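You operate a simulated robot arm through the tools that you are given. There is no shell and no other tool. Be economical: measure what you need, move in short steps, check, and stop when the job is done.

You run a simulated robot arm. Do the job below in one go: nothing can be reset, and whatever is moved stays where it is left.

Task
Put the packet marked "oats" from the table on the round coaster and the packet labelled "flour" on the white saucer.

It is judged by the outcome, as a careful person would: the job done as asked, and still so three seconds after it is handed in. It fails if anything else is knocked over, pushed out of place, dropped, spilled or broken.

Robot
A 7-joint arm with a two-finger parallel gripper, fixed in place. Base frame: the origin is at the foot of the arm, x ahead of it, y to its left, z up; the work surface is at about z = 0. Readings come in m, rad, newtons and seconds.
With the tool pointing down near the work surface it reaches from about 0.22 to 0.58 m from the base axis. Its first joint turns from -1.152 to 1.152 rad. Payload 2.5 kg.
The TCP is the grasp point between the finger pads, 0.023 m short of the fingertips. In the tool frame z runs along the fingers and y along their closing line. Largest opening 0.094 m; finger width 0.038, thickness 0.01; the body of the gripper, 0.054 by 0.096 m, starts 0.039 m behind the TCP.
Orientation is told as [roll, pitch, yaw] about the base's x, y, z axes, in that order, counted from this pose: with the fingers straight down and closing along the base's y, the tool's x points along the base's -x, its y along +y and its z along -z.

Tools
- The arm moves only by the tool jog_arm. Its argument "plan" is a list of rows, each a list of 5 numbers: the opening in per cent of the stroke, from 0 (shut) to 100 (fully open), then the shift along the base's x, y, z in cm, then the turn about the base's z in rad. In form: [[hand, tx, ty, tz, twist], ...]. A call has 1 to 10 rows; each row is the pose to reach, as a shift and turn from the pose commanded when the call began. Each row takes 0.2 s and may step no farther than 0.05 m and 0.15 rad from the row before; otherwise, or with a gripper value out of range, the whole call is refused. A pose out of reach is approached as far as the arm can. The call stops where the force on the tool passes 40 N (or 10 N more than at its start, if that is more) or the arm is blocked; 0.2 s more then pass. The fingers move at their own pace (about 0.108 m/s each) and stop on an object; they squeeze with about 38 N. The grip force told is the motor's: it shows also when the fingers shut on nothing. Time passes only in rows, and 0.2 s behind the last, so rows that repeat a pose let the fingers close. The reply holds the time, the measured pose of the TCP, the force on the tool along the base axes, the opening and the grip force, in the units named above and with some noise, and new pictures: "show" is both (left out), scene, wrist or none.
- Cameras (640 x 400 px; columns grow to the right, rows downward): "scene" is fixed at [0.1214, -0.4075, 0.5414]; the picture's right is [0.81, -0.58, 0.00], its down [-0.34, -0.48, -0.81] and it looks along [0.47, 0.66, -0.59] (base axes); focal length 308 px, centre (320, 200). "wrist" rides on the gripper at [0.086, 0.016, -0.075] in the tool frame; the picture's right is [-0.18, 0.98, 0.00], its down [-0.58, -0.11, -0.81] and it looks along [-0.79, -0.15, 0.59] (tool axes); focal length 243 px, centre (320, 200). There is no depth. A picture from a camera that has moved, and an enlarged one, comes with that camera's place and axes in the base frame and with its lens.
- close_up(camera, box): a new picture of the part [left, top, right, bottom] of that camera's present view, enlarged. The clock stands still meanwhile.
- close_job(): hands the job in; it is judged then, once.

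Work in short steps. Places have to be worked out from the pictures, the camera data and where the tool is seen: move nearer, look again, correct. Check each grasp and each placing, and mend what went wrong. You have 90 turns and 200 pictures in all, those below and enlarged ones among them. Open the gripper and draw the arm clear of the work before you hand the job in, unless the task says otherwise; then end with one line.

The tools are called after "Call:" as a command line: name --pt "numbers of a row" for each row, then --argument value for the rest, lists and objects as JSON in quotes. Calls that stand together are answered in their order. jog_arm: Moves the arm, as the interface text tells. Its arguments: {"type":"object","properties":{"plan":{"type":"array"},"show":{"type":"string","enum":["both","scene","wrist","none"]}},"required":["plan"]} The other tools are called the same way: close_up (camera, box) takes an enlarged picture of a part of a camera's view; close_job () hands the job in.

At the start:

```text
clock: 0.0
ee_pos: [0.4504, 0.087, 0.2737]
ee_rot: [0.0, 0.0, 0.001]
wrist_force: [-0.7, 0.1, 0.3]
opening: 0.094
gripper_force: 0.2
```

scene: 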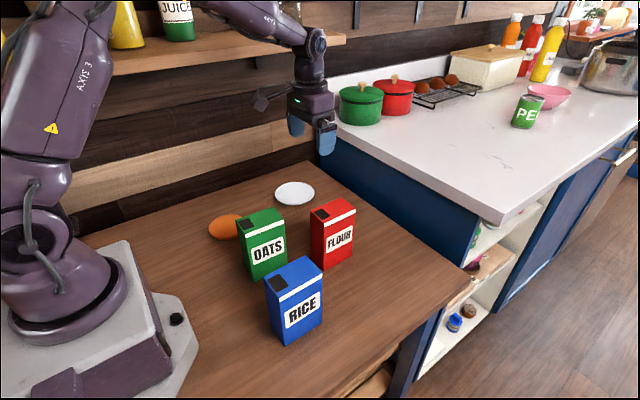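
wrist: 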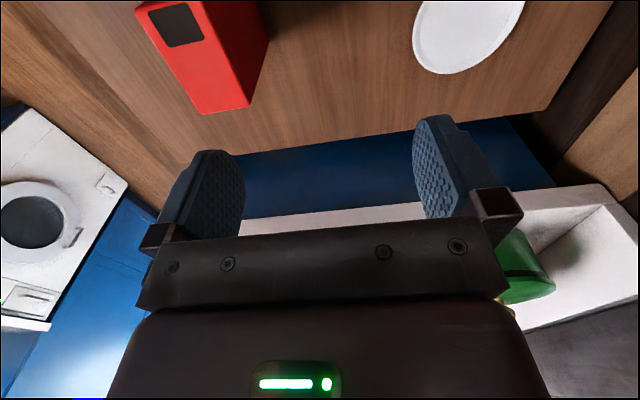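

I'll enlarge the scene view around the packets and targets to measure their places.

Call:
close_up --camera "scene" --box '[190, 160, 390, 360]'

Call:
close_up --camera "scene" --box '[200, 170, 300, 240]'

```text
2.00 times, centred on (290, 260) of scene
camera zoom: at [0.1214, -0.4075, 0.5414], right [0.81, -0.58, 0.0], down [-0.34, -0.48, -0.81], along [0.47, 0.66, -0.59], focal length 617 px, centre (380, 80)
```

zoom: 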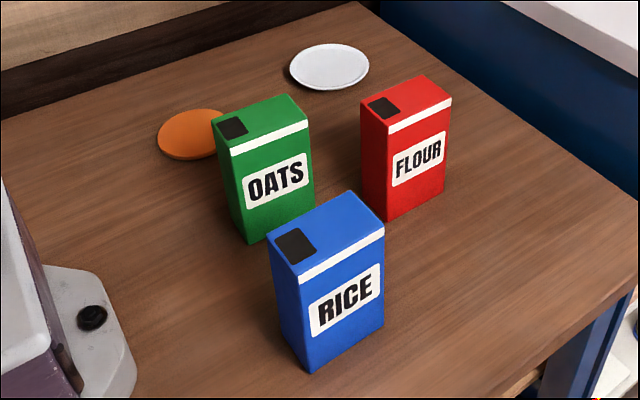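

```text
5.71 times, centred on (250, 205) of scene
camera zoom: at [0.1214, -0.4075, 0.5414], right [0.81, -0.58, 0.0], down [-0.34, -0.48, -0.81], along [0.47, 0.66, -0.59], focal length 1763 px, centre (720, 171)
```

zoom: 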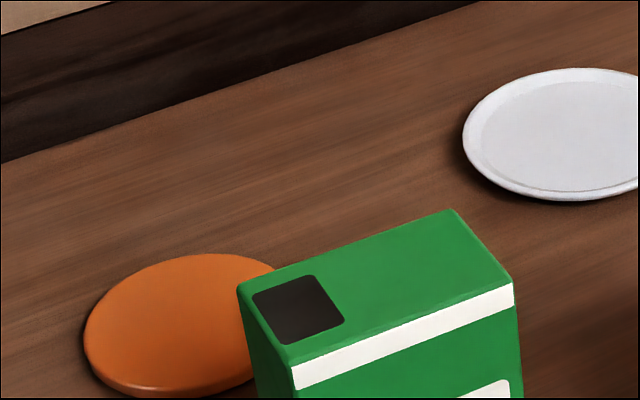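

Flour packet estimated at (0.450, 0.004), oats at (0.306, 0.063), both about 0.088 × 0.058 × 0.129 with long side along x; saucer (0.503, 0.261), coaster (0.278, 0.237). I move above the flour first and check.

Call:
jog_arm --pt "100 0 -4 0 0" --pt "100 0 -8.3 0 0" --pt "100 0 -8.3 -4 0"

```text
clock: 0.8
ee_pos: [0.4501, 0.0016, 0.2341]
ee_rot: [0.0, -0.001, -0.001]
wrist_force: [-0.8, -0.1, -0.1]
opening: 0.0939
gripper_force: 0.0
camera wrist: at [0.3643, 0.0179, 0.3084], right [0.18, 0.98, 0.0], down [0.58, -0.11, 0.81], along [0.79, -0.15, -0.59], focal length 243 px, centre (320, 200)
```

scene: 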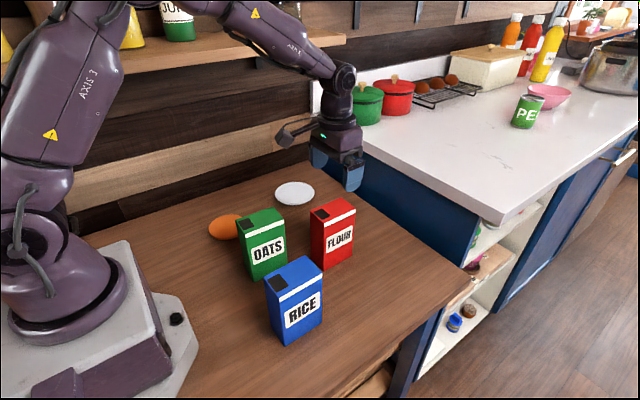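
wrist: 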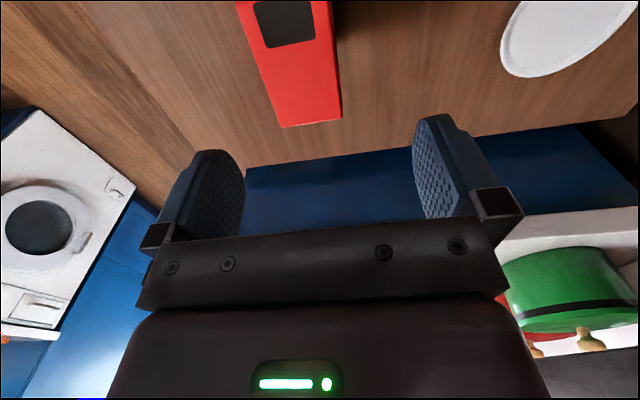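

The wrist view suggests the flour's centre is nearer y ≈ -0.014 than my scene estimate; I enlarge both to settle it.

Call:
close_up --camera "wrist" --box '[200, 0, 440, 150]'

Call:
close_up --camera "scene" --box '[280, 180, 392, 280]'

```text
2.67 times, centred on (320, 75) of wrist
camera zoom: at [0.3643, 0.0179, 0.3084], right [0.18, 0.98, 0.0], down [0.58, -0.11, 0.81], along [0.79, -0.15, -0.59], focal length 647 px, centre (320, 533)
```

zoom: 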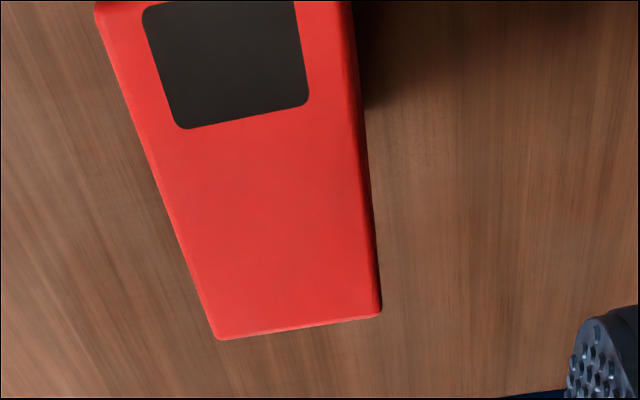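

```text
4.00 times, centred on (336, 230) of scene
camera zoom: at [0.1214, -0.4075, 0.5414], right [0.81, -0.58, 0.0], down [-0.34, -0.48, -0.81], along [0.47, 0.66, -0.59], focal length 1234 px, centre (256, 80)
```

zoom: 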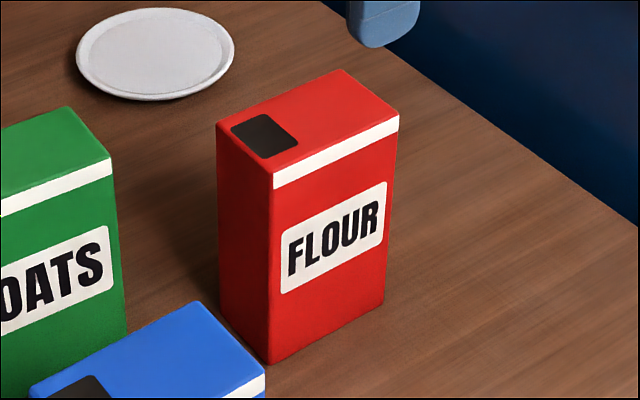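

Corrected: packets are about 0.082 × 0.050 × 0.141 high, flour centre about (0.443, -0.007), no yaw. I align and lower to z ≈ 0.115 open.

Call:
jog_arm --pt "100 -0.8 -1.0 0 0" --pt "100 -0.8 -1.0 -3 0" --pt "100 -0.8 -1.0 -6 0" --pt "100 -0.8 -1.0 -9 0" --pt "100 -0.8 -1.0 -11.9 0"

```text
clock: 2.0
ee_pos: [0.443, -0.0079, 0.1148]
ee_rot: [0.0, 0.001, -0.001]
wrist_force: [0.2, -0.1, 0.1]
opening: 0.0939
gripper_force: 0.1
camera wrist: at [0.3572, 0.0086, 0.189], right [0.18, 0.98, 0.0], down [0.58, -0.11, 0.81], along [0.79, -0.15, -0.59], focal length 243 px, centre (320, 200)
```

scene: 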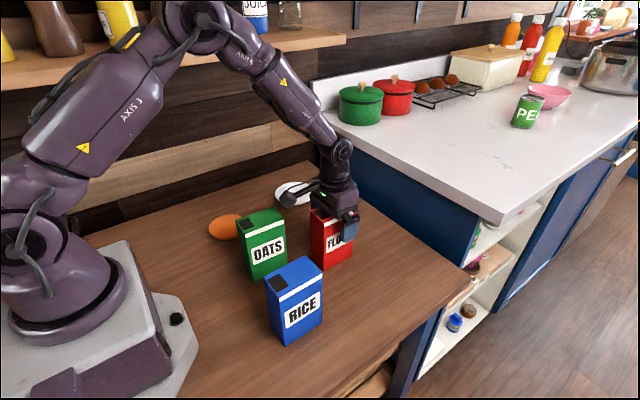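
wrist: 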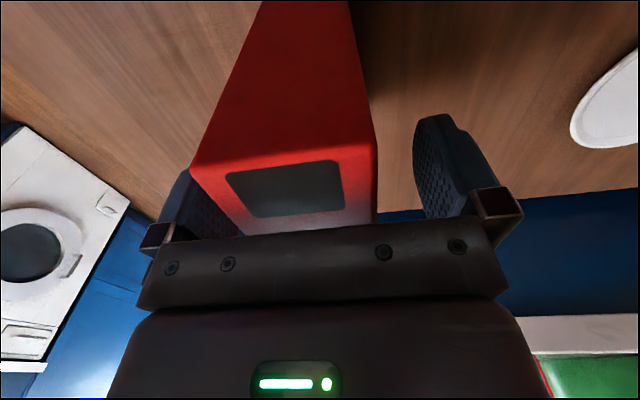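

The packet sits between the fingers, about 4 mm toward -y of centre. I shift by that and close.

Call:
jog_arm --pt "100 0 -0.4 0 0" --pt "50 0 -0.4 0 0" --pt "0 0 -0.4 0 0" --pt "0 0 -0.4 0 0" --pt "0 0 -0.4 0 0"

```text
clock: 3.2
ee_pos: [0.4439, -0.0119, 0.1133]
ee_rot: [-0.001, -0.001, 0.001]
wrist_force: [0.8, 0.7, -0.9]
opening: 0.0513
gripper_force: 37.9
camera wrist: at [0.3571, 0.0047, 0.189], right [0.18, 0.98, 0.0], down [0.58, -0.11, 0.81], along [0.79, -0.15, -0.59], focal length 243 px, centre (320, 200)
```

scene: 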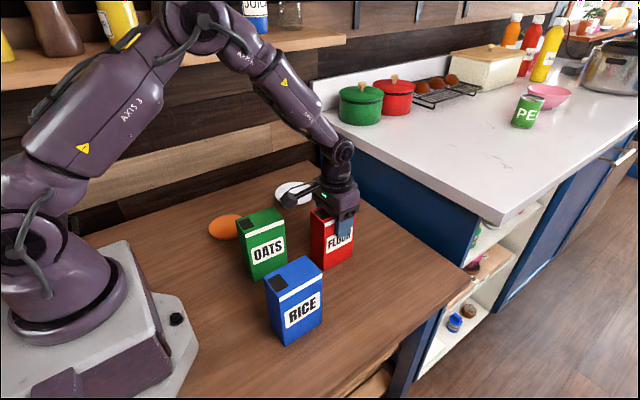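
wrist: 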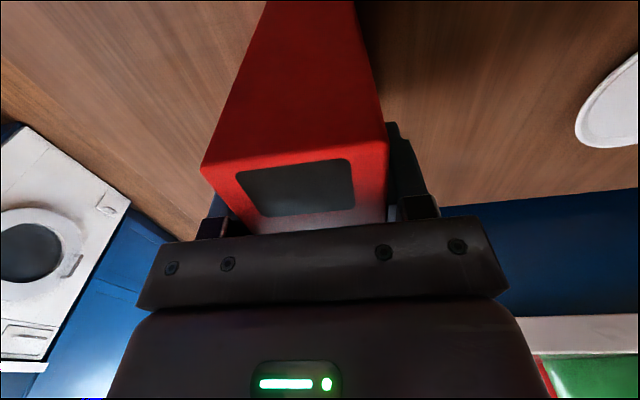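

Grip is firm at 0.051 m. Lift 6 cm and carry toward the saucer.

Call:
jog_arm --pt "0 0 0 3 0" --pt "0 0 0 6 0" --pt "0 1 4 6 0" --pt "0 2 8.5 6 0" --pt "0 3 13 6 0" --pt "0 4 17.5 6 0" --pt "0 5 22 6 0" --pt "0 6 25.5 6 0" --pt "0 6 27 6 0" --pt "0 6 27 6 0"

```text
clock: 5.4
ee_pos: [0.5104, 0.2347, 0.1678]
ee_rot: [-0.016, 0.012, -0.045]
wrist_force: [0.3, 0.3, -1.3]
opening: 0.051
gripper_force: 38.1
camera wrist: at [0.4265, 0.2551, 0.2425], right [0.23, 0.97, -0.02], down [0.59, -0.12, 0.8], along [0.78, -0.19, -0.6], focal length 243 px, centre (320, 200)
```

scene: 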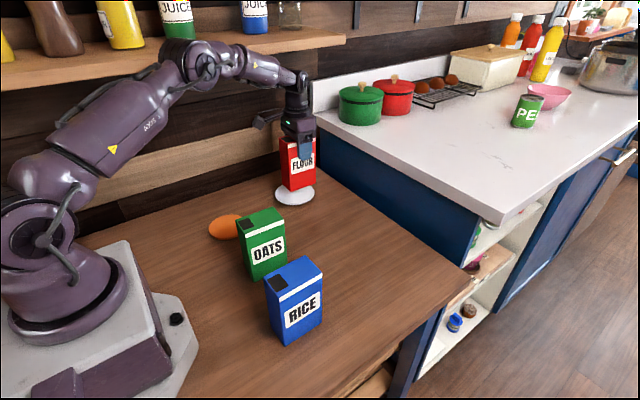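
wrist: 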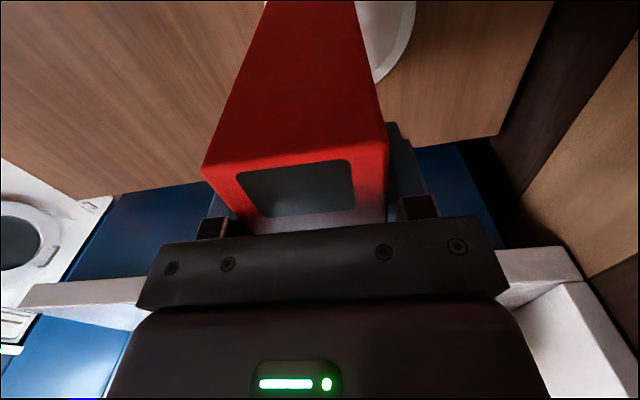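

Near the reach limit: TCP stalled at (0.510, 0.235). I pull in x by 1 cm and lower to check how close it gets.

Call:
jog_arm --pt "0 -0.8 -0.2 0 0" --pt "0 -0.8 -0.2 -1.5 0" --pt "0 -0.8 -0.2 -3 0" --pt "0 -0.8 -0.2 -3 0"

```text
clock: 6.4
ee_pos: [0.4991, 0.2511, 0.1439]
ee_rot: [0.0, -0.001, -0.013]
wrist_force: [-0.4, -0.3, -3.0]
opening: 0.0511
gripper_force: 38.1
camera wrist: at [0.4129, 0.2681, 0.2188], right [0.2, 0.98, 0.0], down [0.58, -0.12, 0.81], along [0.79, -0.16, -0.59], focal length 243 px, centre (320, 200)
```

scene: 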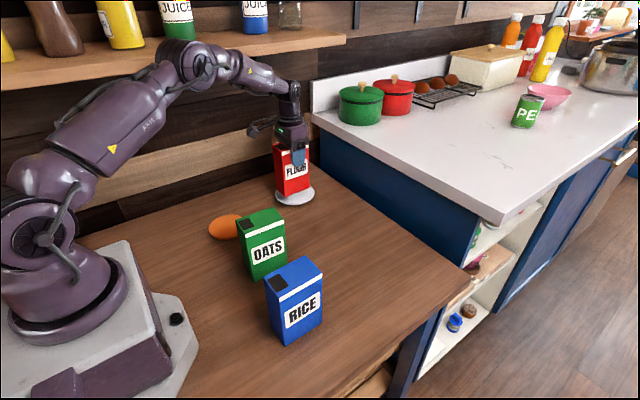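
wrist: 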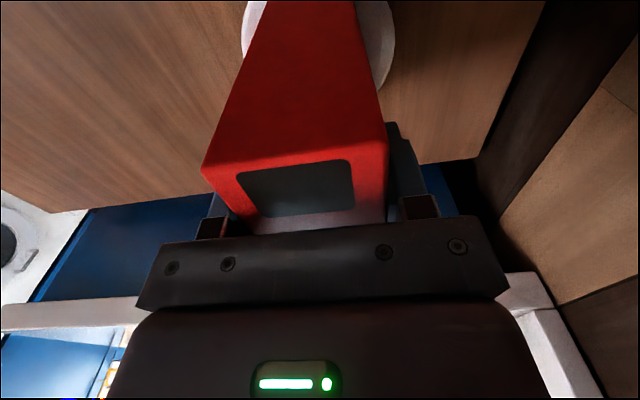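

Now vertical at (0.499, 0.251), bottom roughly 3 cm up. Lower another 1.5 cm and inspect closely.

Call:
jog_arm --pt "0 0 0 -0.8 0" --pt "0 0 0 -1.4 0" --pt "0 0 0 -1.4 0" --show "none"

Call:
close_up --camera "scene" --box '[240, 130, 352, 220]'

Call:
close_up --camera "wrist" --box '[200, 0, 440, 150]'

```text
clock: 7.2
ee_pos: [0.4944, 0.2595, 0.1324]
ee_rot: [0.001, 0.0, 0.003]
wrist_force: [-0.5, 0.1, -2.1]
opening: 0.0511
gripper_force: 38.0
```

```text
4.44 times, centred on (296, 175) of scene
camera zoom: at [0.1214, -0.4074, 0.5414], right [0.81, -0.58, 0.0], down [-0.34, -0.48, -0.81], along [0.47, 0.66, -0.59], focal length 1371 px, centre (427, 311)
```

zoom: 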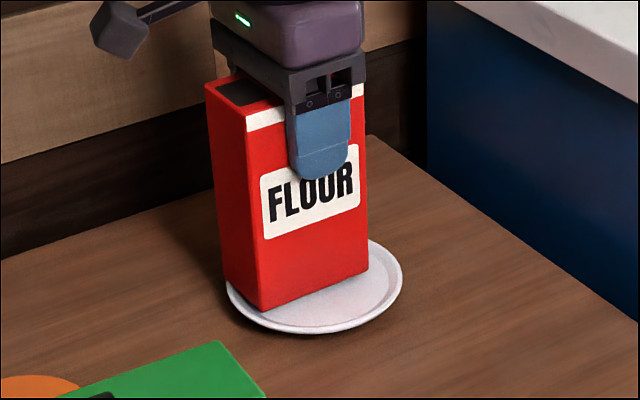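

```text
2.67 times, centred on (320, 75) of wrist
camera zoom: at [0.4085, 0.2744, 0.2054], right [0.18, 0.98, 0.0], down [0.58, -0.11, 0.81], along [0.79, -0.15, -0.59], focal length 647 px, centre (320, 533)
```

zoom: 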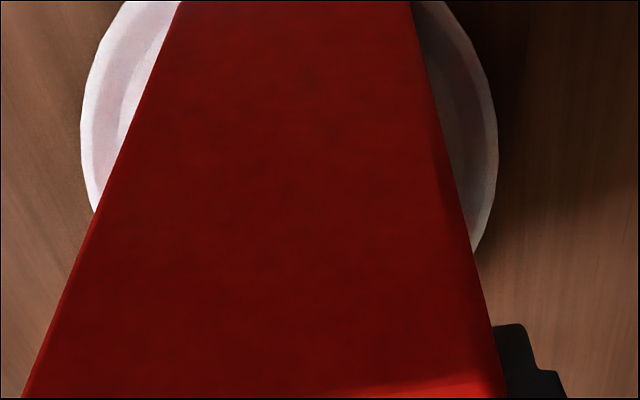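

The packet is ~9 mm short in x and ~4 mm far in y relative to the saucer centre. Lower now gives more reach, so I correct and look again.

Call:
jog_arm --pt "0 0.5 -0.3 0 0" --pt "0 0.9 -0.5 -0.3 0" --pt "0 0.9 -0.5 -0.3 0" --pt "0 0.9 -0.5 -0.3 0" --show "none"

Call:
close_up --camera "scene" --box '[240, 130, 352, 220]'

Call:
close_up --camera "wrist" --box '[200, 0, 440, 150]'

```text
clock: 8.2
ee_pos: [0.5048, 0.2532, 0.129]
ee_rot: [0.001, 0.001, -0.001]
wrist_force: [0.6, 0.9, -1.8]
opening: 0.0512
gripper_force: 37.8
```

```text
4.44 times, centred on (296, 175) of scene
camera zoom: at [0.1214, -0.4075, 0.5414], right [0.81, -0.58, 0.0], down [-0.34, -0.48, -0.81], along [0.47, 0.66, -0.59], focal length 1371 px, centre (427, 311)
```

zoom: 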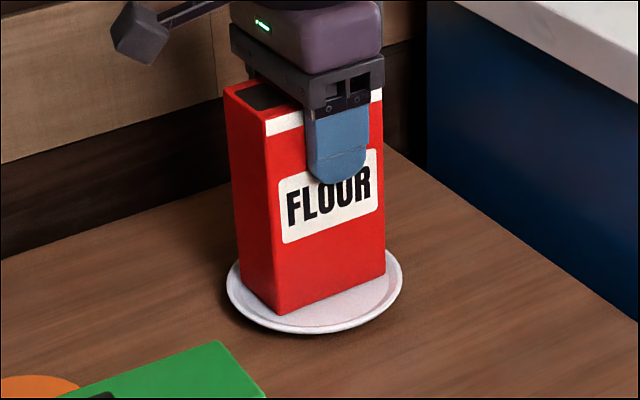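

```text
2.67 times, centred on (320, 75) of wrist
camera zoom: at [0.4179, 0.2683, 0.2021], right [0.18, 0.98, 0.0], down [0.58, -0.11, 0.81], along [0.79, -0.15, -0.59], focal length 647 px, centre (320, 533)
```

zoom: 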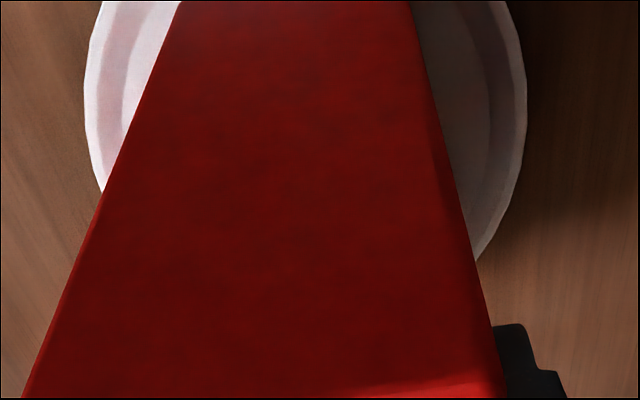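

Well centred now. Lower gently until contact.

Call:
jog_arm --pt "0 -0.1 0.1 -0.3 0" --pt "0 -0.1 0.1 -0.6 0" --pt "0 -0.1 0.1 -0.6 0" --show "none"

Call:
close_up --camera "scene" --box '[240, 130, 352, 220]'

```text
clock: 9.1
ee_pos: [0.5049, 0.2528, 0.1267]
ee_rot: [0.003, -0.009, -0.001]
wrist_force: [-2.7, -1.1, 6.1]
opening: 0.0512
gripper_force: 37.8
stopped in row 3: the force on the tool passed its limit (the readings are from after the stop); the commanded pose is now the measured one
```

```text
4.44 times, centred on (296, 175) of scene
camera zoom: at [0.1214, -0.4075, 0.5414], right [0.81, -0.58, 0.0], down [-0.34, -0.48, -0.81], along [0.47, 0.66, -0.59], focal length 1371 px, centre (427, 311)
```

zoom: 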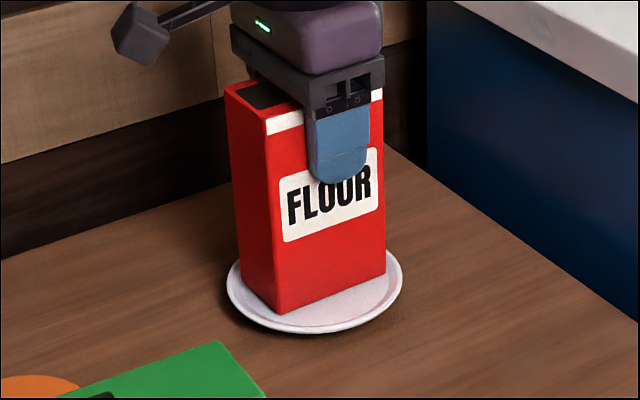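

Contact; the footprint computes to be centred at (0.504, 0.261), on the saucer centre. Release slowly and check.

Call:
jog_arm --pt "60 0 0 0 0" --pt "75 0 0 0 0" --pt "100 0 0 0 0" --pt "100 0 0 0 0" --show "wrist"

Call:
close_up --camera "scene" --box '[240, 130, 352, 220]'

```text
clock: 10.1
ee_pos: [0.5047, 0.2547, 0.1261]
ee_rot: [0.002, -0.01, -0.003]
wrist_force: [-0.2, -0.7, 0.2]
opening: 0.0941
gripper_force: 0.1
camera wrist: at [0.4184, 0.2694, 0.1999], right [0.19, 0.98, 0.0], down [0.57, -0.11, 0.81], along [0.8, -0.15, -0.58], focal length 243 px, centre (320, 200)
```

wrist: 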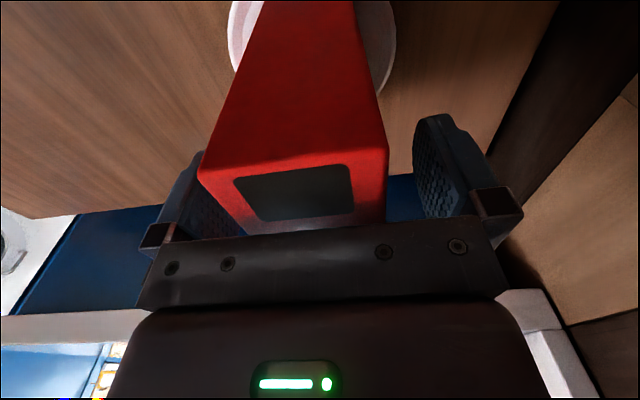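

```text
4.44 times, centred on (296, 175) of scene
camera zoom: at [0.1214, -0.4075, 0.5414], right [0.81, -0.58, 0.0], down [-0.34, -0.48, -0.81], along [0.47, 0.66, -0.59], focal length 1371 px, centre (427, 311)
```

zoom: 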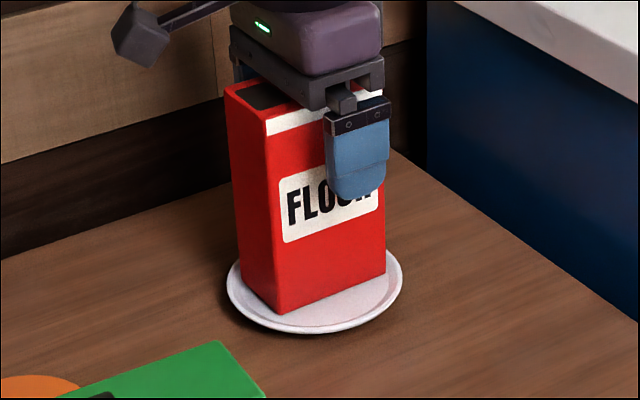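

The flour stands on its own. I retreat upward while easing in −x (along the finger plane) to avoid the reach limit.

Call:
jog_arm --pt "100 -1 0 1.5 0" --pt "100 -2.5 0 4 0" --pt "100 -4 0 7 0" --pt "100 -6 0 10 0" --pt "100 -8 -1 13 0" --pt "100 -10 -4 14 0" --pt "100 -12 -8 14 0" --pt "100 -14 -12 14 0" --pt "100 -16 -16 14 0"

```text
clock: 11.2
ee_pos: [0.4278, 0.2102, 0.1504]
ee_rot: [-0.107, 0.147, -0.065]
wrist_force: [0.3, -0.2, -0.3]
opening: 0.0943
gripper_force: 0.0
stopped in row 5: the arm was blocked; the commanded pose is now the measured one
camera wrist: at [0.3556, 0.2386, 0.2339], right [0.23, 0.96, -0.13], down [0.69, -0.07, 0.72], along [0.69, -0.26, -0.68], focal length 243 px, centre (320, 200)
```

scene: 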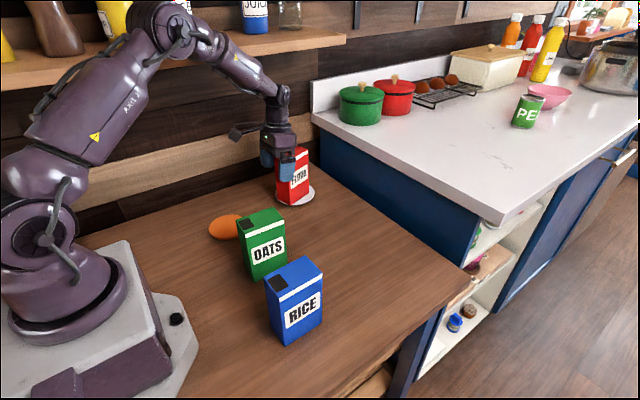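
wrist: 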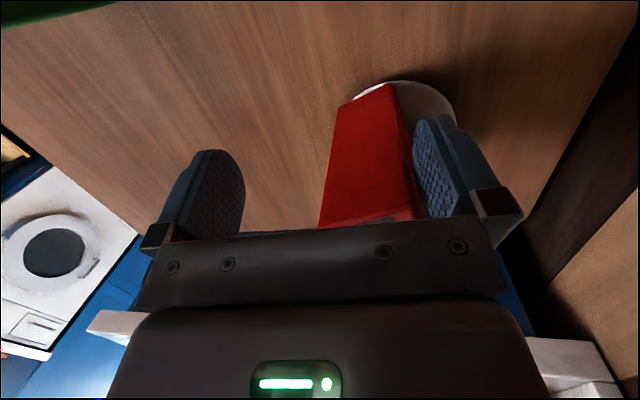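

The arm was blocked while rising — likely the elbow against the shelf. I check the packet and the shelf before moving.

Call:
close_up --camera "scene" --box '[230, 120, 342, 220]'

Call:
close_up --camera "scene" --box '[0, 0, 350, 180]'

```text
4.00 times, centred on (286, 170) of scene
camera zoom: at [0.1214, -0.4073, 0.5414], right [0.81, -0.58, 0.0], down [-0.34, -0.48, -0.81], along [0.47, 0.66, -0.59], focal length 1234 px, centre (456, 320)
```

zoom: 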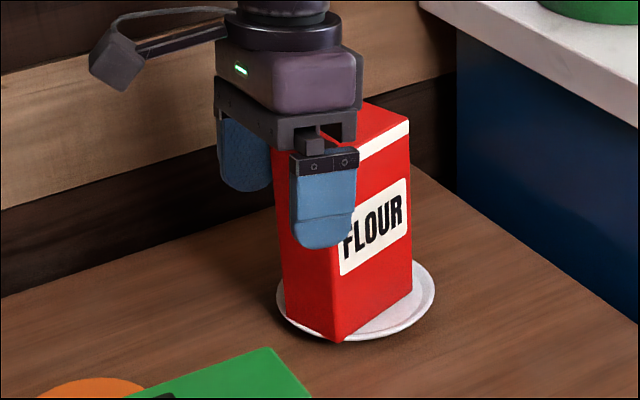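

```text
1.83 times, centred on (175, 90) of scene
camera zoom: at [0.1214, -0.4073, 0.5414], right [0.81, -0.58, 0.0], down [-0.34, -0.48, -0.81], along [0.47, 0.66, -0.59], focal length 564 px, centre (585, 401)
```

zoom: 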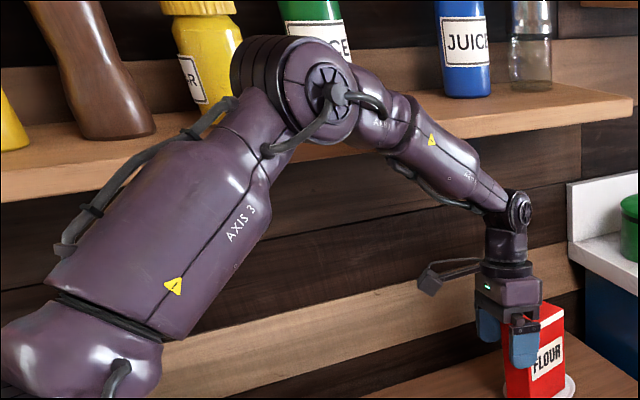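

The wrist apparently met the shelf edge, and the drift turned the flour packet ~15° and shifted it ~18 mm on the saucer. I first back straight out in −x at the same height, then swing clear in −y and see whether the tool levels.

Call:
jog_arm --pt "100 -1.5 -0.3 0 0" --pt "100 -3.5 -0.6 0 0" --pt "100 -4 -3 1 0" --pt "100 -3 -6 3 0" --pt "100 -2 -9 6 0"

```text
clock: 12.4
ee_pos: [0.4096, 0.1208, 0.2108]
ee_rot: [-0.104, 0.143, -0.062]
wrist_force: [0.1, -0.6, -0.8]
opening: 0.0943
gripper_force: 0.0
camera wrist: at [0.3352, 0.1488, 0.2948], right [0.23, 0.96, -0.13], down [0.69, -0.07, 0.72], along [0.69, -0.25, -0.68], focal length 243 px, centre (320, 200)
```

scene: 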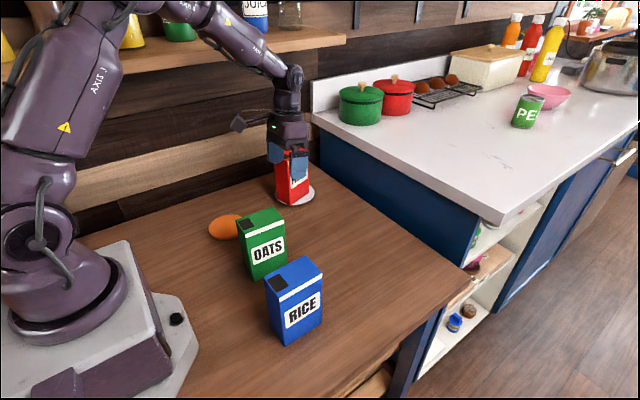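
wrist: 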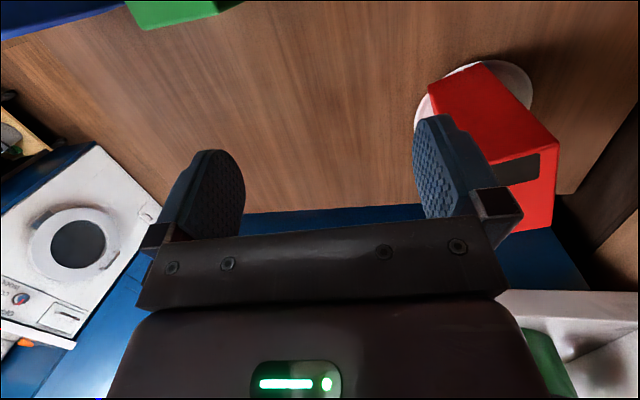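

The tilt (roll −0.10, pitch 0.14) stayed in the command. Packet is standing. I'll try levelling by gently pressing the open fingertips on the bare table around (0.48, -0.05), clear of everything.

Call:
jog_arm --pt "100 2 -4 0 0.03" --pt "100 4 -8 0 0.06" --pt "100 6 -12 -2 0.06" --pt "100 7 -16 -5 0.06" --pt "100 7 -17 -9 0.06" --pt "100 7 -17 -13 0.06" --pt "100 7 -17 -16 0.06" --pt "100 7 -17 -17 0.06"

```text
refused: row 4 steps farther than a row can; nothing moved
```

Same plan with smaller steps.

Call:
jog_arm --pt "100 2 -4 0 0.03" --pt "100 4 -8 0 0.06" --pt "100 6 -12 -2 0.06" --pt "100 7 -15 -5 0.06" --pt "100 7 -17 -9 0.06" --pt "100 7 -17 -13 0.06" --pt "100 7 -17 -15.5 0.06" --pt "100 7 -17 -16.5 0.06"

```text
clock: 14.2
ee_pos: [0.4784, -0.0503, 0.0448]
ee_rot: [-0.106, 0.142, -0.005]
wrist_force: [0.4, -0.3, -0.1]
opening: 0.094
gripper_force: 0.1
camera wrist: at [0.4035, -0.0255, 0.129], right [0.17, 0.98, -0.13], down [0.69, -0.03, 0.72], along [0.7, -0.21, -0.68], focal length 243 px, centre (320, 200)
```

scene: 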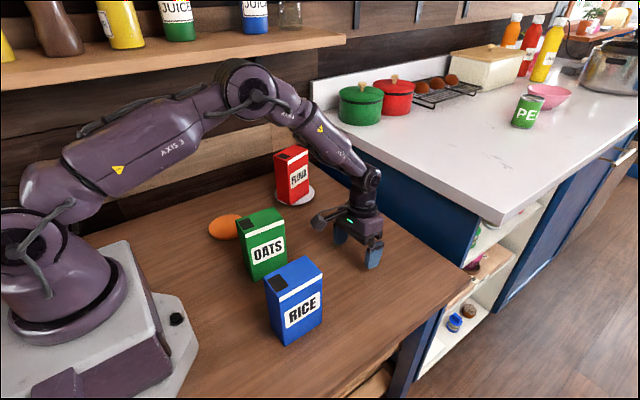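
wrist: 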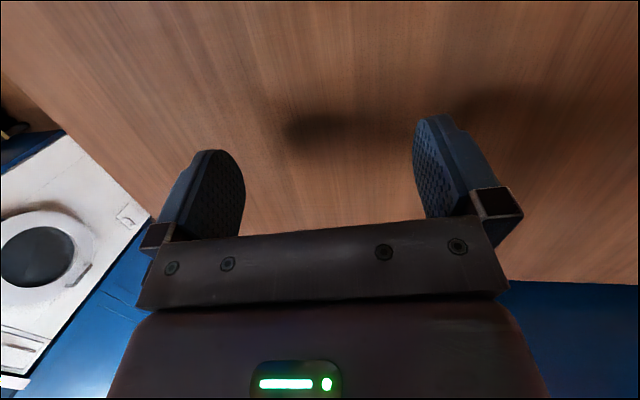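

Now a slow press, 2 mm per row, and see how the orientation responds.

Call:
jog_arm --pt "100 0 0 -0.8 0" --pt "100 0 0 -1.1 0" --pt "100 0 0 -1.4 0" --pt "100 0 0 -1.7 0" --pt "100 0 0 -2.0 0" --pt "100 0 0 -2.3 0" --pt "100 0 0 -2.6 0" --pt "100 0 0 -2.9 0" --show "none"

```text
clock: 15.4
ee_pos: [0.4791, -0.048, 0.0315]
ee_rot: [-0.106, 0.146, -0.001]
wrist_force: [-3.7, -1.2, 6.6]
opening: 0.0934
gripper_force: 0.0
stopped in row 5: the force on the tool passed its limit (the readings are from after the stop); the commanded pose is now the measured one
```

Pressing does not tilt it (stiff). The tilt lies in the arm's own plane (tips toward the base), so I'll test whether over-reaching outward tilts it back, over bare table: lift, turn, and extend.

Call:
jog_arm --pt "100 0 0 3 0" --pt "100 1 -1.5 4 -0.14" --pt "100 2 -3 4 -0.28" --pt "100 3 -4.5 4 -0.42" --pt "100 4 -6 4 -0.56" --pt "100 5 -7.5 4 -0.7" --pt "100 6 -8.5 4 -0.84" --pt "100 7 -9 4 -0.89" --pt "100 9 -9.7 4 -0.89" --pt "100 9 -9.7 4 -0.89"

```text
clock: 17.6
ee_pos: [0.55, -0.1396, 0.0721]
ee_rot: [-0.105, 0.148, -0.892]
wrist_force: [-0.2, 0.8, 0.5]
opening: 0.0938
gripper_force: 0.0
out of reach, approached as far as the arm can: row 9, 10
camera wrist: at [0.5213, -0.0667, 0.1561], right [0.87, 0.48, -0.13], down [0.42, -0.56, 0.72], along [0.28, -0.68, -0.68], focal length 243 px, centre (320, 200)
```

scene: 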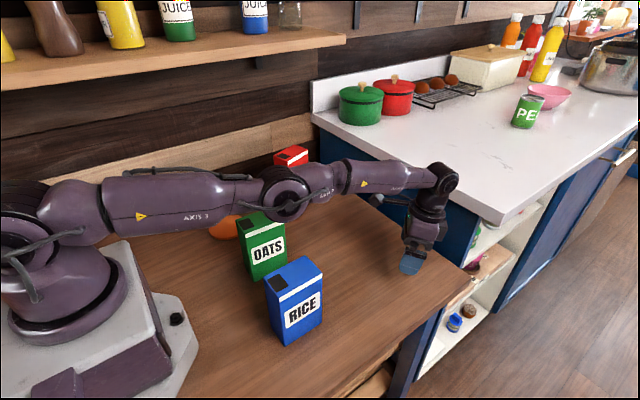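
wrist: 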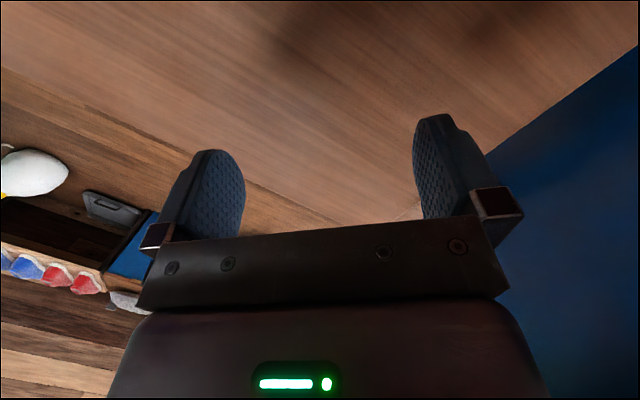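

Orientation is held rigidly, so I'll accept the tilt (≈6° across the closing line, 8° in the finger plane — tolerable with slow release). Now measure the oats and coaster more finely, plus the flour's state.

Call:
close_up --camera "scene" --box '[200, 190, 312, 290]'

Call:
close_up --camera "wrist" --box '[0, 100, 200, 300]'

```text
4.00 times, centred on (256, 240) of scene
camera zoom: at [0.1214, -0.4075, 0.5414], right [0.81, -0.58, 0.0], down [-0.34, -0.48, -0.81], along [0.47, 0.66, -0.59], focal length 1234 px, centre (576, 40)
```

zoom: 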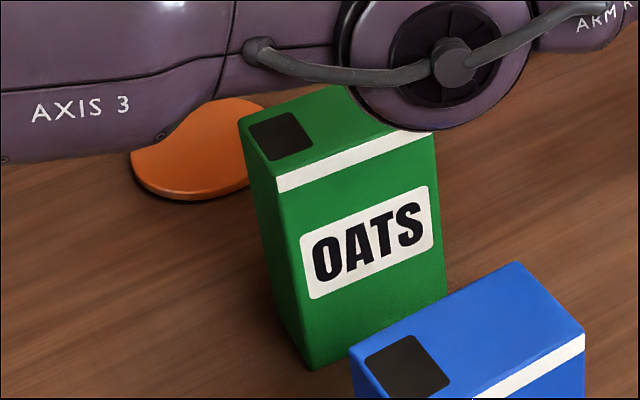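

```text
2.00 times, centred on (100, 200) of wrist
camera zoom: at [0.5213, -0.0667, 0.1561], right [0.87, 0.48, -0.13], down [0.42, -0.56, 0.72], along [0.28, -0.68, -0.68], focal length 485 px, centre (760, 200)
```

zoom: 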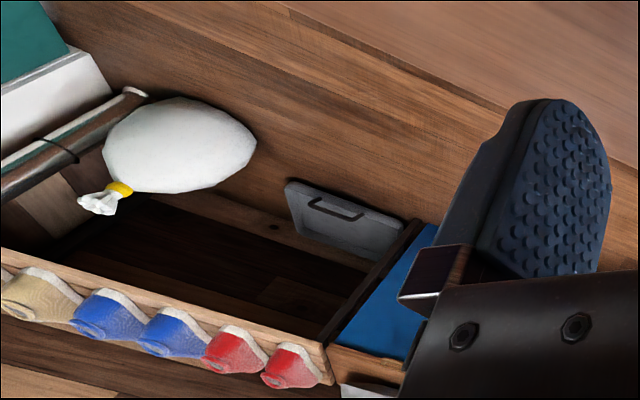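

Oats: ~0.084 × 0.064 × 0.130, centre (0.305, 0.063), yaw ≈ −0.05. Raise and come back over the table toward it, turning the tool back.

Call:
jog_arm --pt "100 -2 1 4 0.14" --pt "100 -4 2 8 0.28" --pt "100 -7 4 11 0.42" --pt "100 -10 6 14 0.56" --pt "100 -13 9 16 0.7" --pt "100 -16 12 17 0.84" --pt "100 -19 15 17 0.85" --pt "100 -22 18 17 0.85" --pt "100 -24.5 20.8 17 0.85" --pt "100 -24.5 20.8 17 0.85"

```text
clock: 19.8
ee_pos: [0.3037, 0.0673, 0.2409]
ee_rot: [-0.103, 0.146, -0.043]
wrist_force: [0.1, 0.2, -0.3]
opening: 0.0941
gripper_force: 0.0
camera wrist: at [0.23, 0.0947, 0.3257], right [0.21, 0.97, -0.13], down [0.69, -0.05, 0.72], along [0.69, -0.24, -0.68], focal length 243 px, centre (320, 200)
```

scene: 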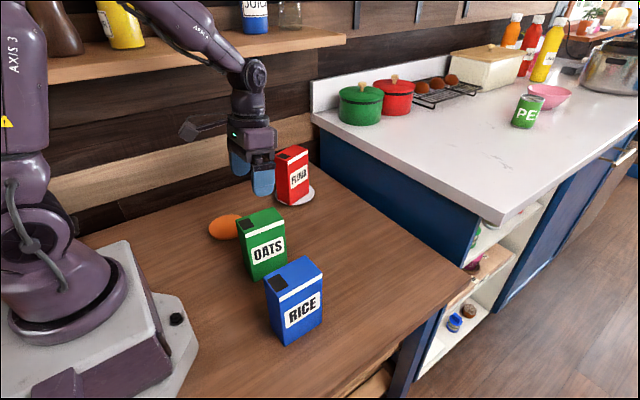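
wrist: 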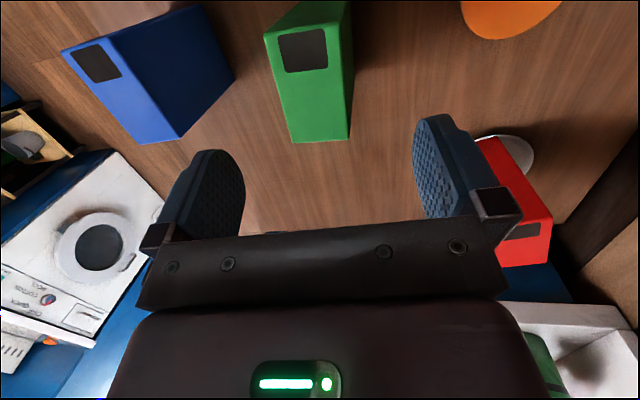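

Wrist view gives a slightly different y for the oats; enlarge to resolve.

Call:
close_up --camera "wrist" --box '[220, 0, 400, 150]'

Call:
close_up --camera "scene" --box '[200, 190, 312, 290]'

```text
2.67 times, centred on (310, 75) of wrist
camera zoom: at [0.23, 0.0947, 0.3257], right [0.21, 0.97, -0.13], down [0.69, -0.05, 0.72], along [0.69, -0.24, -0.68], focal length 647 px, centre (347, 533)
```

zoom: 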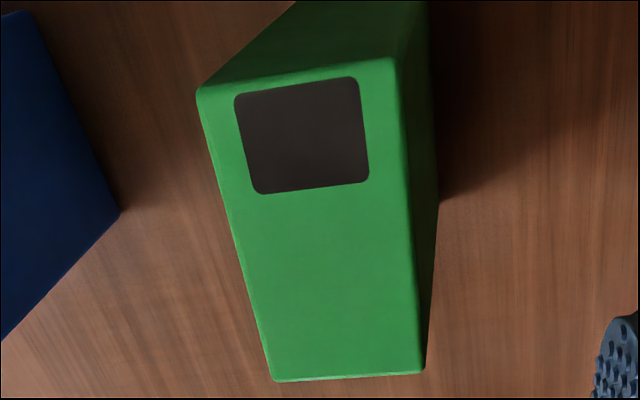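

```text
4.00 times, centred on (256, 240) of scene
camera zoom: at [0.1214, -0.4075, 0.5414], right [0.81, -0.58, 0.0], down [-0.34, -0.48, -0.81], along [0.47, 0.66, -0.59], focal length 1234 px, centre (576, 40)
```

zoom: 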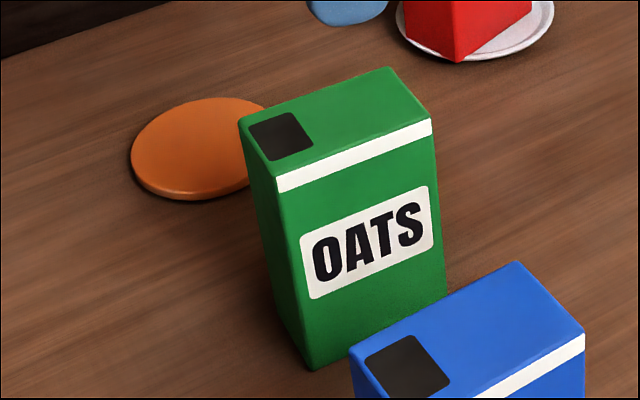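

Refined: oats centre (0.302, 0.049), same size as the flour, yaw −0.06. Lower part way and confirm alignment.

Call:
jog_arm --pt "100 -0.2 -1.5 -3 -0.015" --pt "100 -0.2 -1.5 -6 -0.015" --pt "100 -0.2 -1.5 -6 -0.015"

```text
clock: 20.6
ee_pos: [0.3022, 0.0542, 0.1817]
ee_rot: [-0.102, 0.147, -0.058]
wrist_force: [0.2, -0.5, -0.1]
opening: 0.0939
gripper_force: 0.1
camera wrist: at [0.2285, 0.081, 0.2651], right [0.22, 0.97, -0.13], down [0.69, -0.06, 0.72], along [0.69, -0.25, -0.68], focal length 243 px, centre (320, 200)
```

scene: 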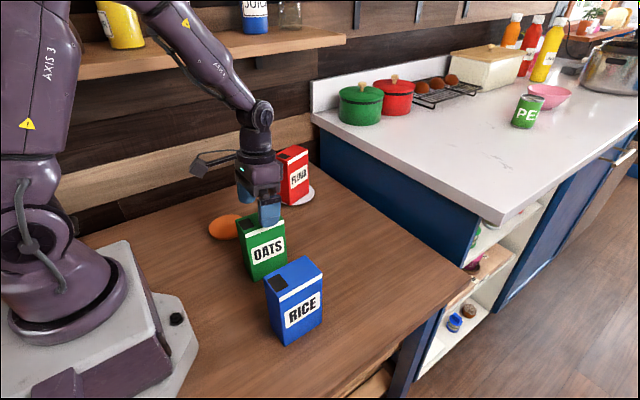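
wrist: 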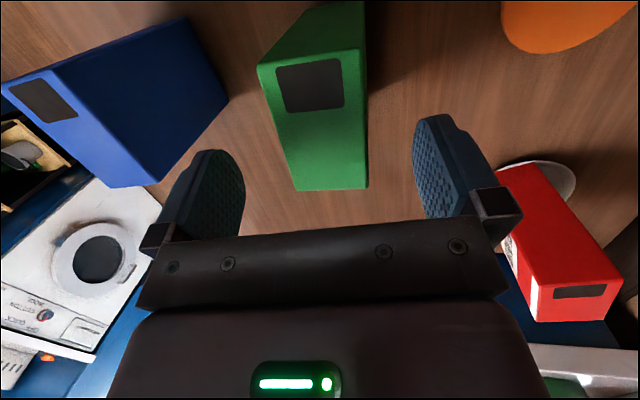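

Aligned to within 6 mm; correct y and lower to z ≈ 0.118.

Call:
jog_arm --pt "100 0 -0.6 0 0" --pt "100 0 -0.6 -2 0" --pt "100 0 -0.6 -4 0" --pt "100 0 -0.6 -6.3 0" --pt "100 0 -0.6 -6.3 0"

```text
clock: 21.8
ee_pos: [0.3028, 0.049, 0.1177]
ee_rot: [-0.104, 0.148, -0.055]
wrist_force: [-0.2, 0.7, 0.6]
opening: 0.0942
gripper_force: 0.0
camera wrist: at [0.229, 0.0759, 0.2027], right [0.22, 0.97, -0.13], down [0.69, -0.06, 0.72], along [0.69, -0.25, -0.68], focal length 243 px, centre (320, 200)
```

scene: 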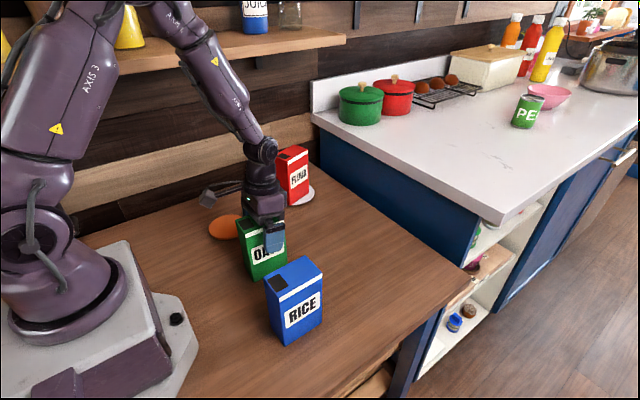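
wrist: 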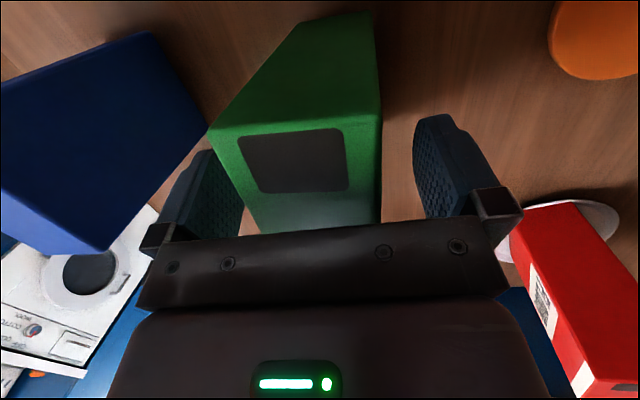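

Packet lies between the fingers. Close and hold.

Call:
jog_arm --pt "60 0 0 0 0" --pt "40 0 0 0 0" --pt "0 0 0 0 0" --pt "0 0 0 0 0" --pt "0 0 0 0 0"

Call:
close_up --camera "scene" --box '[200, 190, 312, 290]'

```text
clock: 23.0
ee_pos: [0.3019, 0.0476, 0.1183]
ee_rot: [-0.103, 0.146, -0.054]
wrist_force: [0.8, -1.2, 1.0]
opening: 0.0513
gripper_force: 37.3
camera wrist: at [0.229, 0.0758, 0.2029], right [0.22, 0.97, -0.13], down [0.69, -0.06, 0.72], along [0.69, -0.25, -0.68], focal length 243 px, centre (320, 200)
```

scene: 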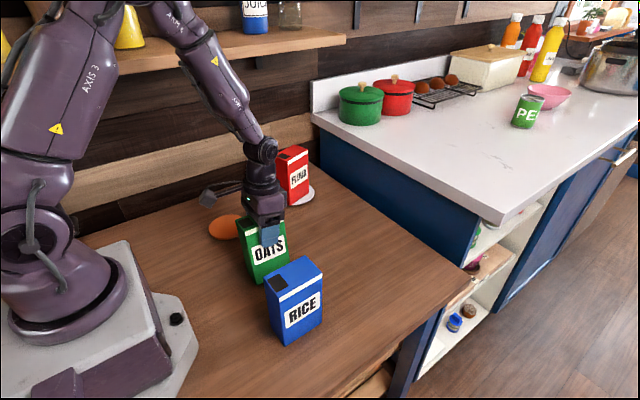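
wrist: 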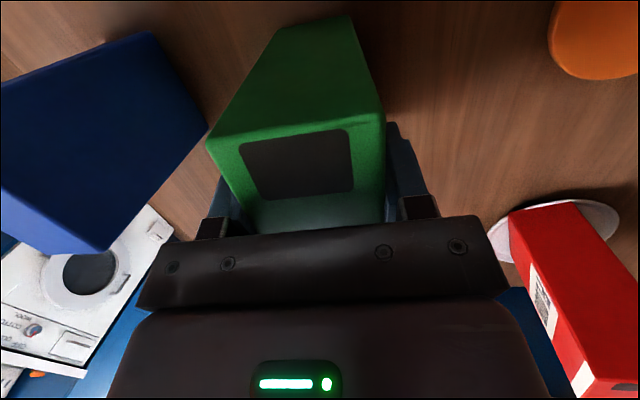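

```text
4.00 times, centred on (256, 240) of scene
camera zoom: at [0.1214, -0.4075, 0.5414], right [0.81, -0.58, 0.0], down [-0.34, -0.48, -0.81], along [0.47, 0.66, -0.59], focal length 1234 px, centre (576, 40)
```

zoom: 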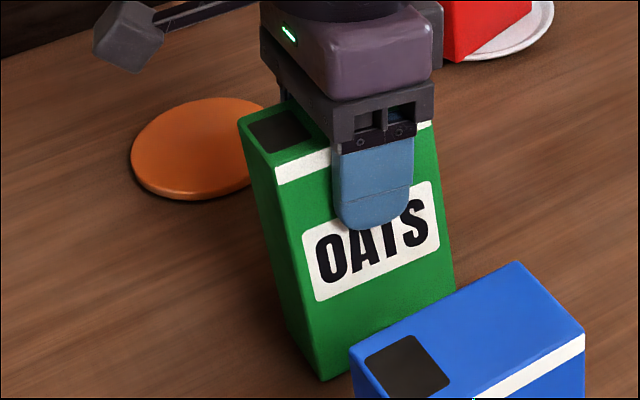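

Gripped; the packet aligned to the tilted pads (bottom leaning ~12 mm to −y), as expected. Lift 3 cm only and carry low toward the coaster (0.280, 0.237), aiming TCP y 12 mm beyond it.

Call:
jog_arm --pt "0 0 0 1.5 0" --pt "0 0 0 3 0" --pt "0 -0.3 3 3 0" --pt "0 -0.6 7 3 0" --pt "0 -1.0 11 3 0" --pt "0 -1.4 14 3 0" --pt "0 -1.8 16 3 0" --pt "0 -1.8 16 3 0"

```text
clock: 24.8
ee_pos: [0.2851, 0.2038, 0.1498]
ee_rot: [-0.109, 0.146, -0.066]
wrist_force: [0.3, 0.7, -2.0]
opening: 0.0512
gripper_force: 37.9
camera wrist: at [0.2123, 0.2322, 0.2337], right [0.23, 0.96, -0.13], down [0.69, -0.07, 0.72], along [0.69, -0.26, -0.68], focal length 243 px, centre (320, 200)
```

scene: 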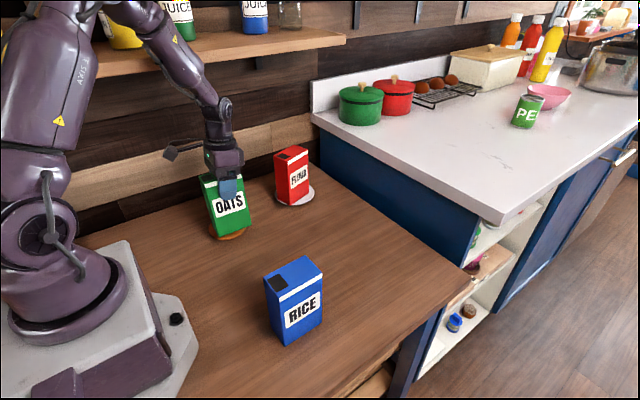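
wrist: 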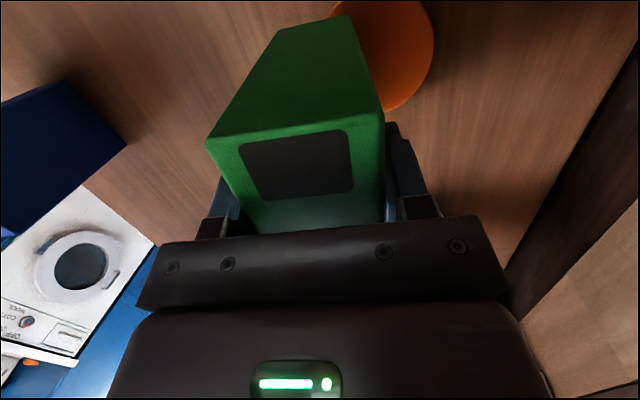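

Tracking well. Continue the last 4 cm, lowering a little.

Call:
jog_arm --pt "0 -0.2 2 -0.4 0" --pt "0 -0.4 4 -0.8 0" --pt "0 -0.4 4.2 -0.8 0" --pt "0 -0.4 4.2 -0.8 0"

Call:
close_up --camera "scene" --box '[170, 140, 282, 250]'

```text
clock: 25.8
ee_pos: [0.2934, 0.2005, 0.144]
ee_rot: [-0.137, 0.153, -0.175]
wrist_force: [-0.9, 2.9, 12.5]
opening: 0.0509
gripper_force: 38.4
camera wrist: at [0.2249, 0.2395, 0.2281], right [0.33, 0.93, -0.16], down [0.69, -0.12, 0.71], along [0.65, -0.35, -0.68], focal length 243 px, centre (320, 200)
```

scene: 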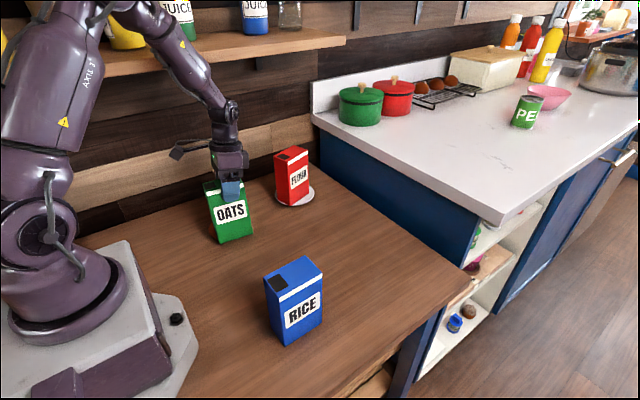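
wrist: 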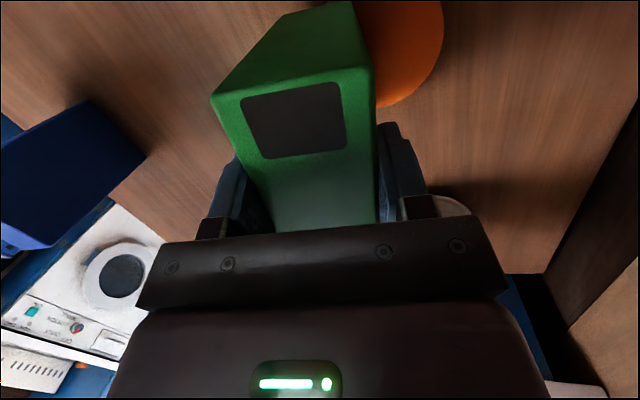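

```text
3.64 times, centred on (226, 195) of scene
camera zoom: at [0.1204, -0.4089, 0.5404], right [0.81, -0.58, 0.0], down [-0.34, -0.48, -0.81], along [0.47, 0.66, -0.59], focal length 1122 px, centre (662, 218)
```

zoom: 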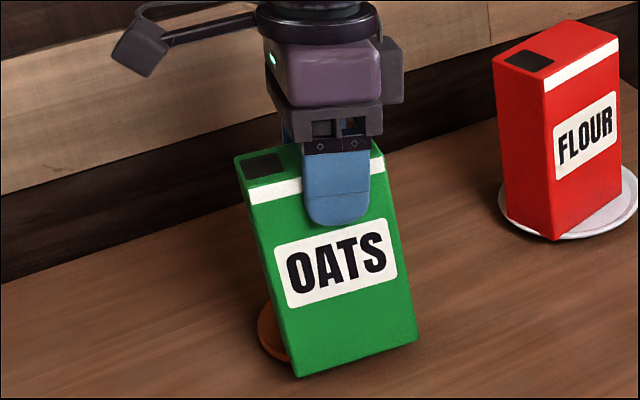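

Joint 1 is being held back again (yaw lag −0.12) with y stuck at 0.20. Look at what the arm is touching.

Call:
close_up --camera "scene" --box '[60, 0, 340, 180]'

```text
2.22 times, centred on (200, 90) of scene
camera zoom: at [0.1204, -0.4089, 0.5404], right [0.81, -0.58, 0.0], down [-0.34, -0.48, -0.81], along [0.47, 0.66, -0.59], focal length 686 px, centre (587, 444)
```

zoom: 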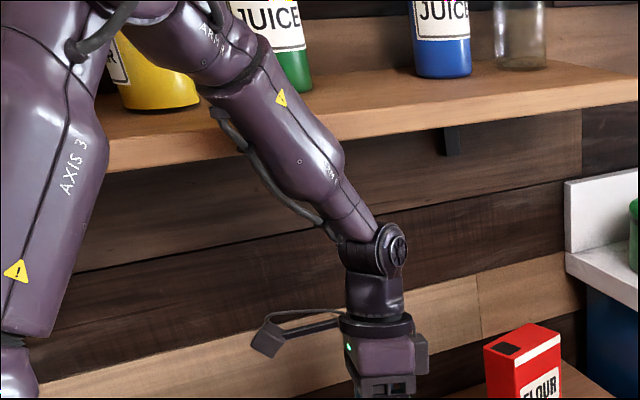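

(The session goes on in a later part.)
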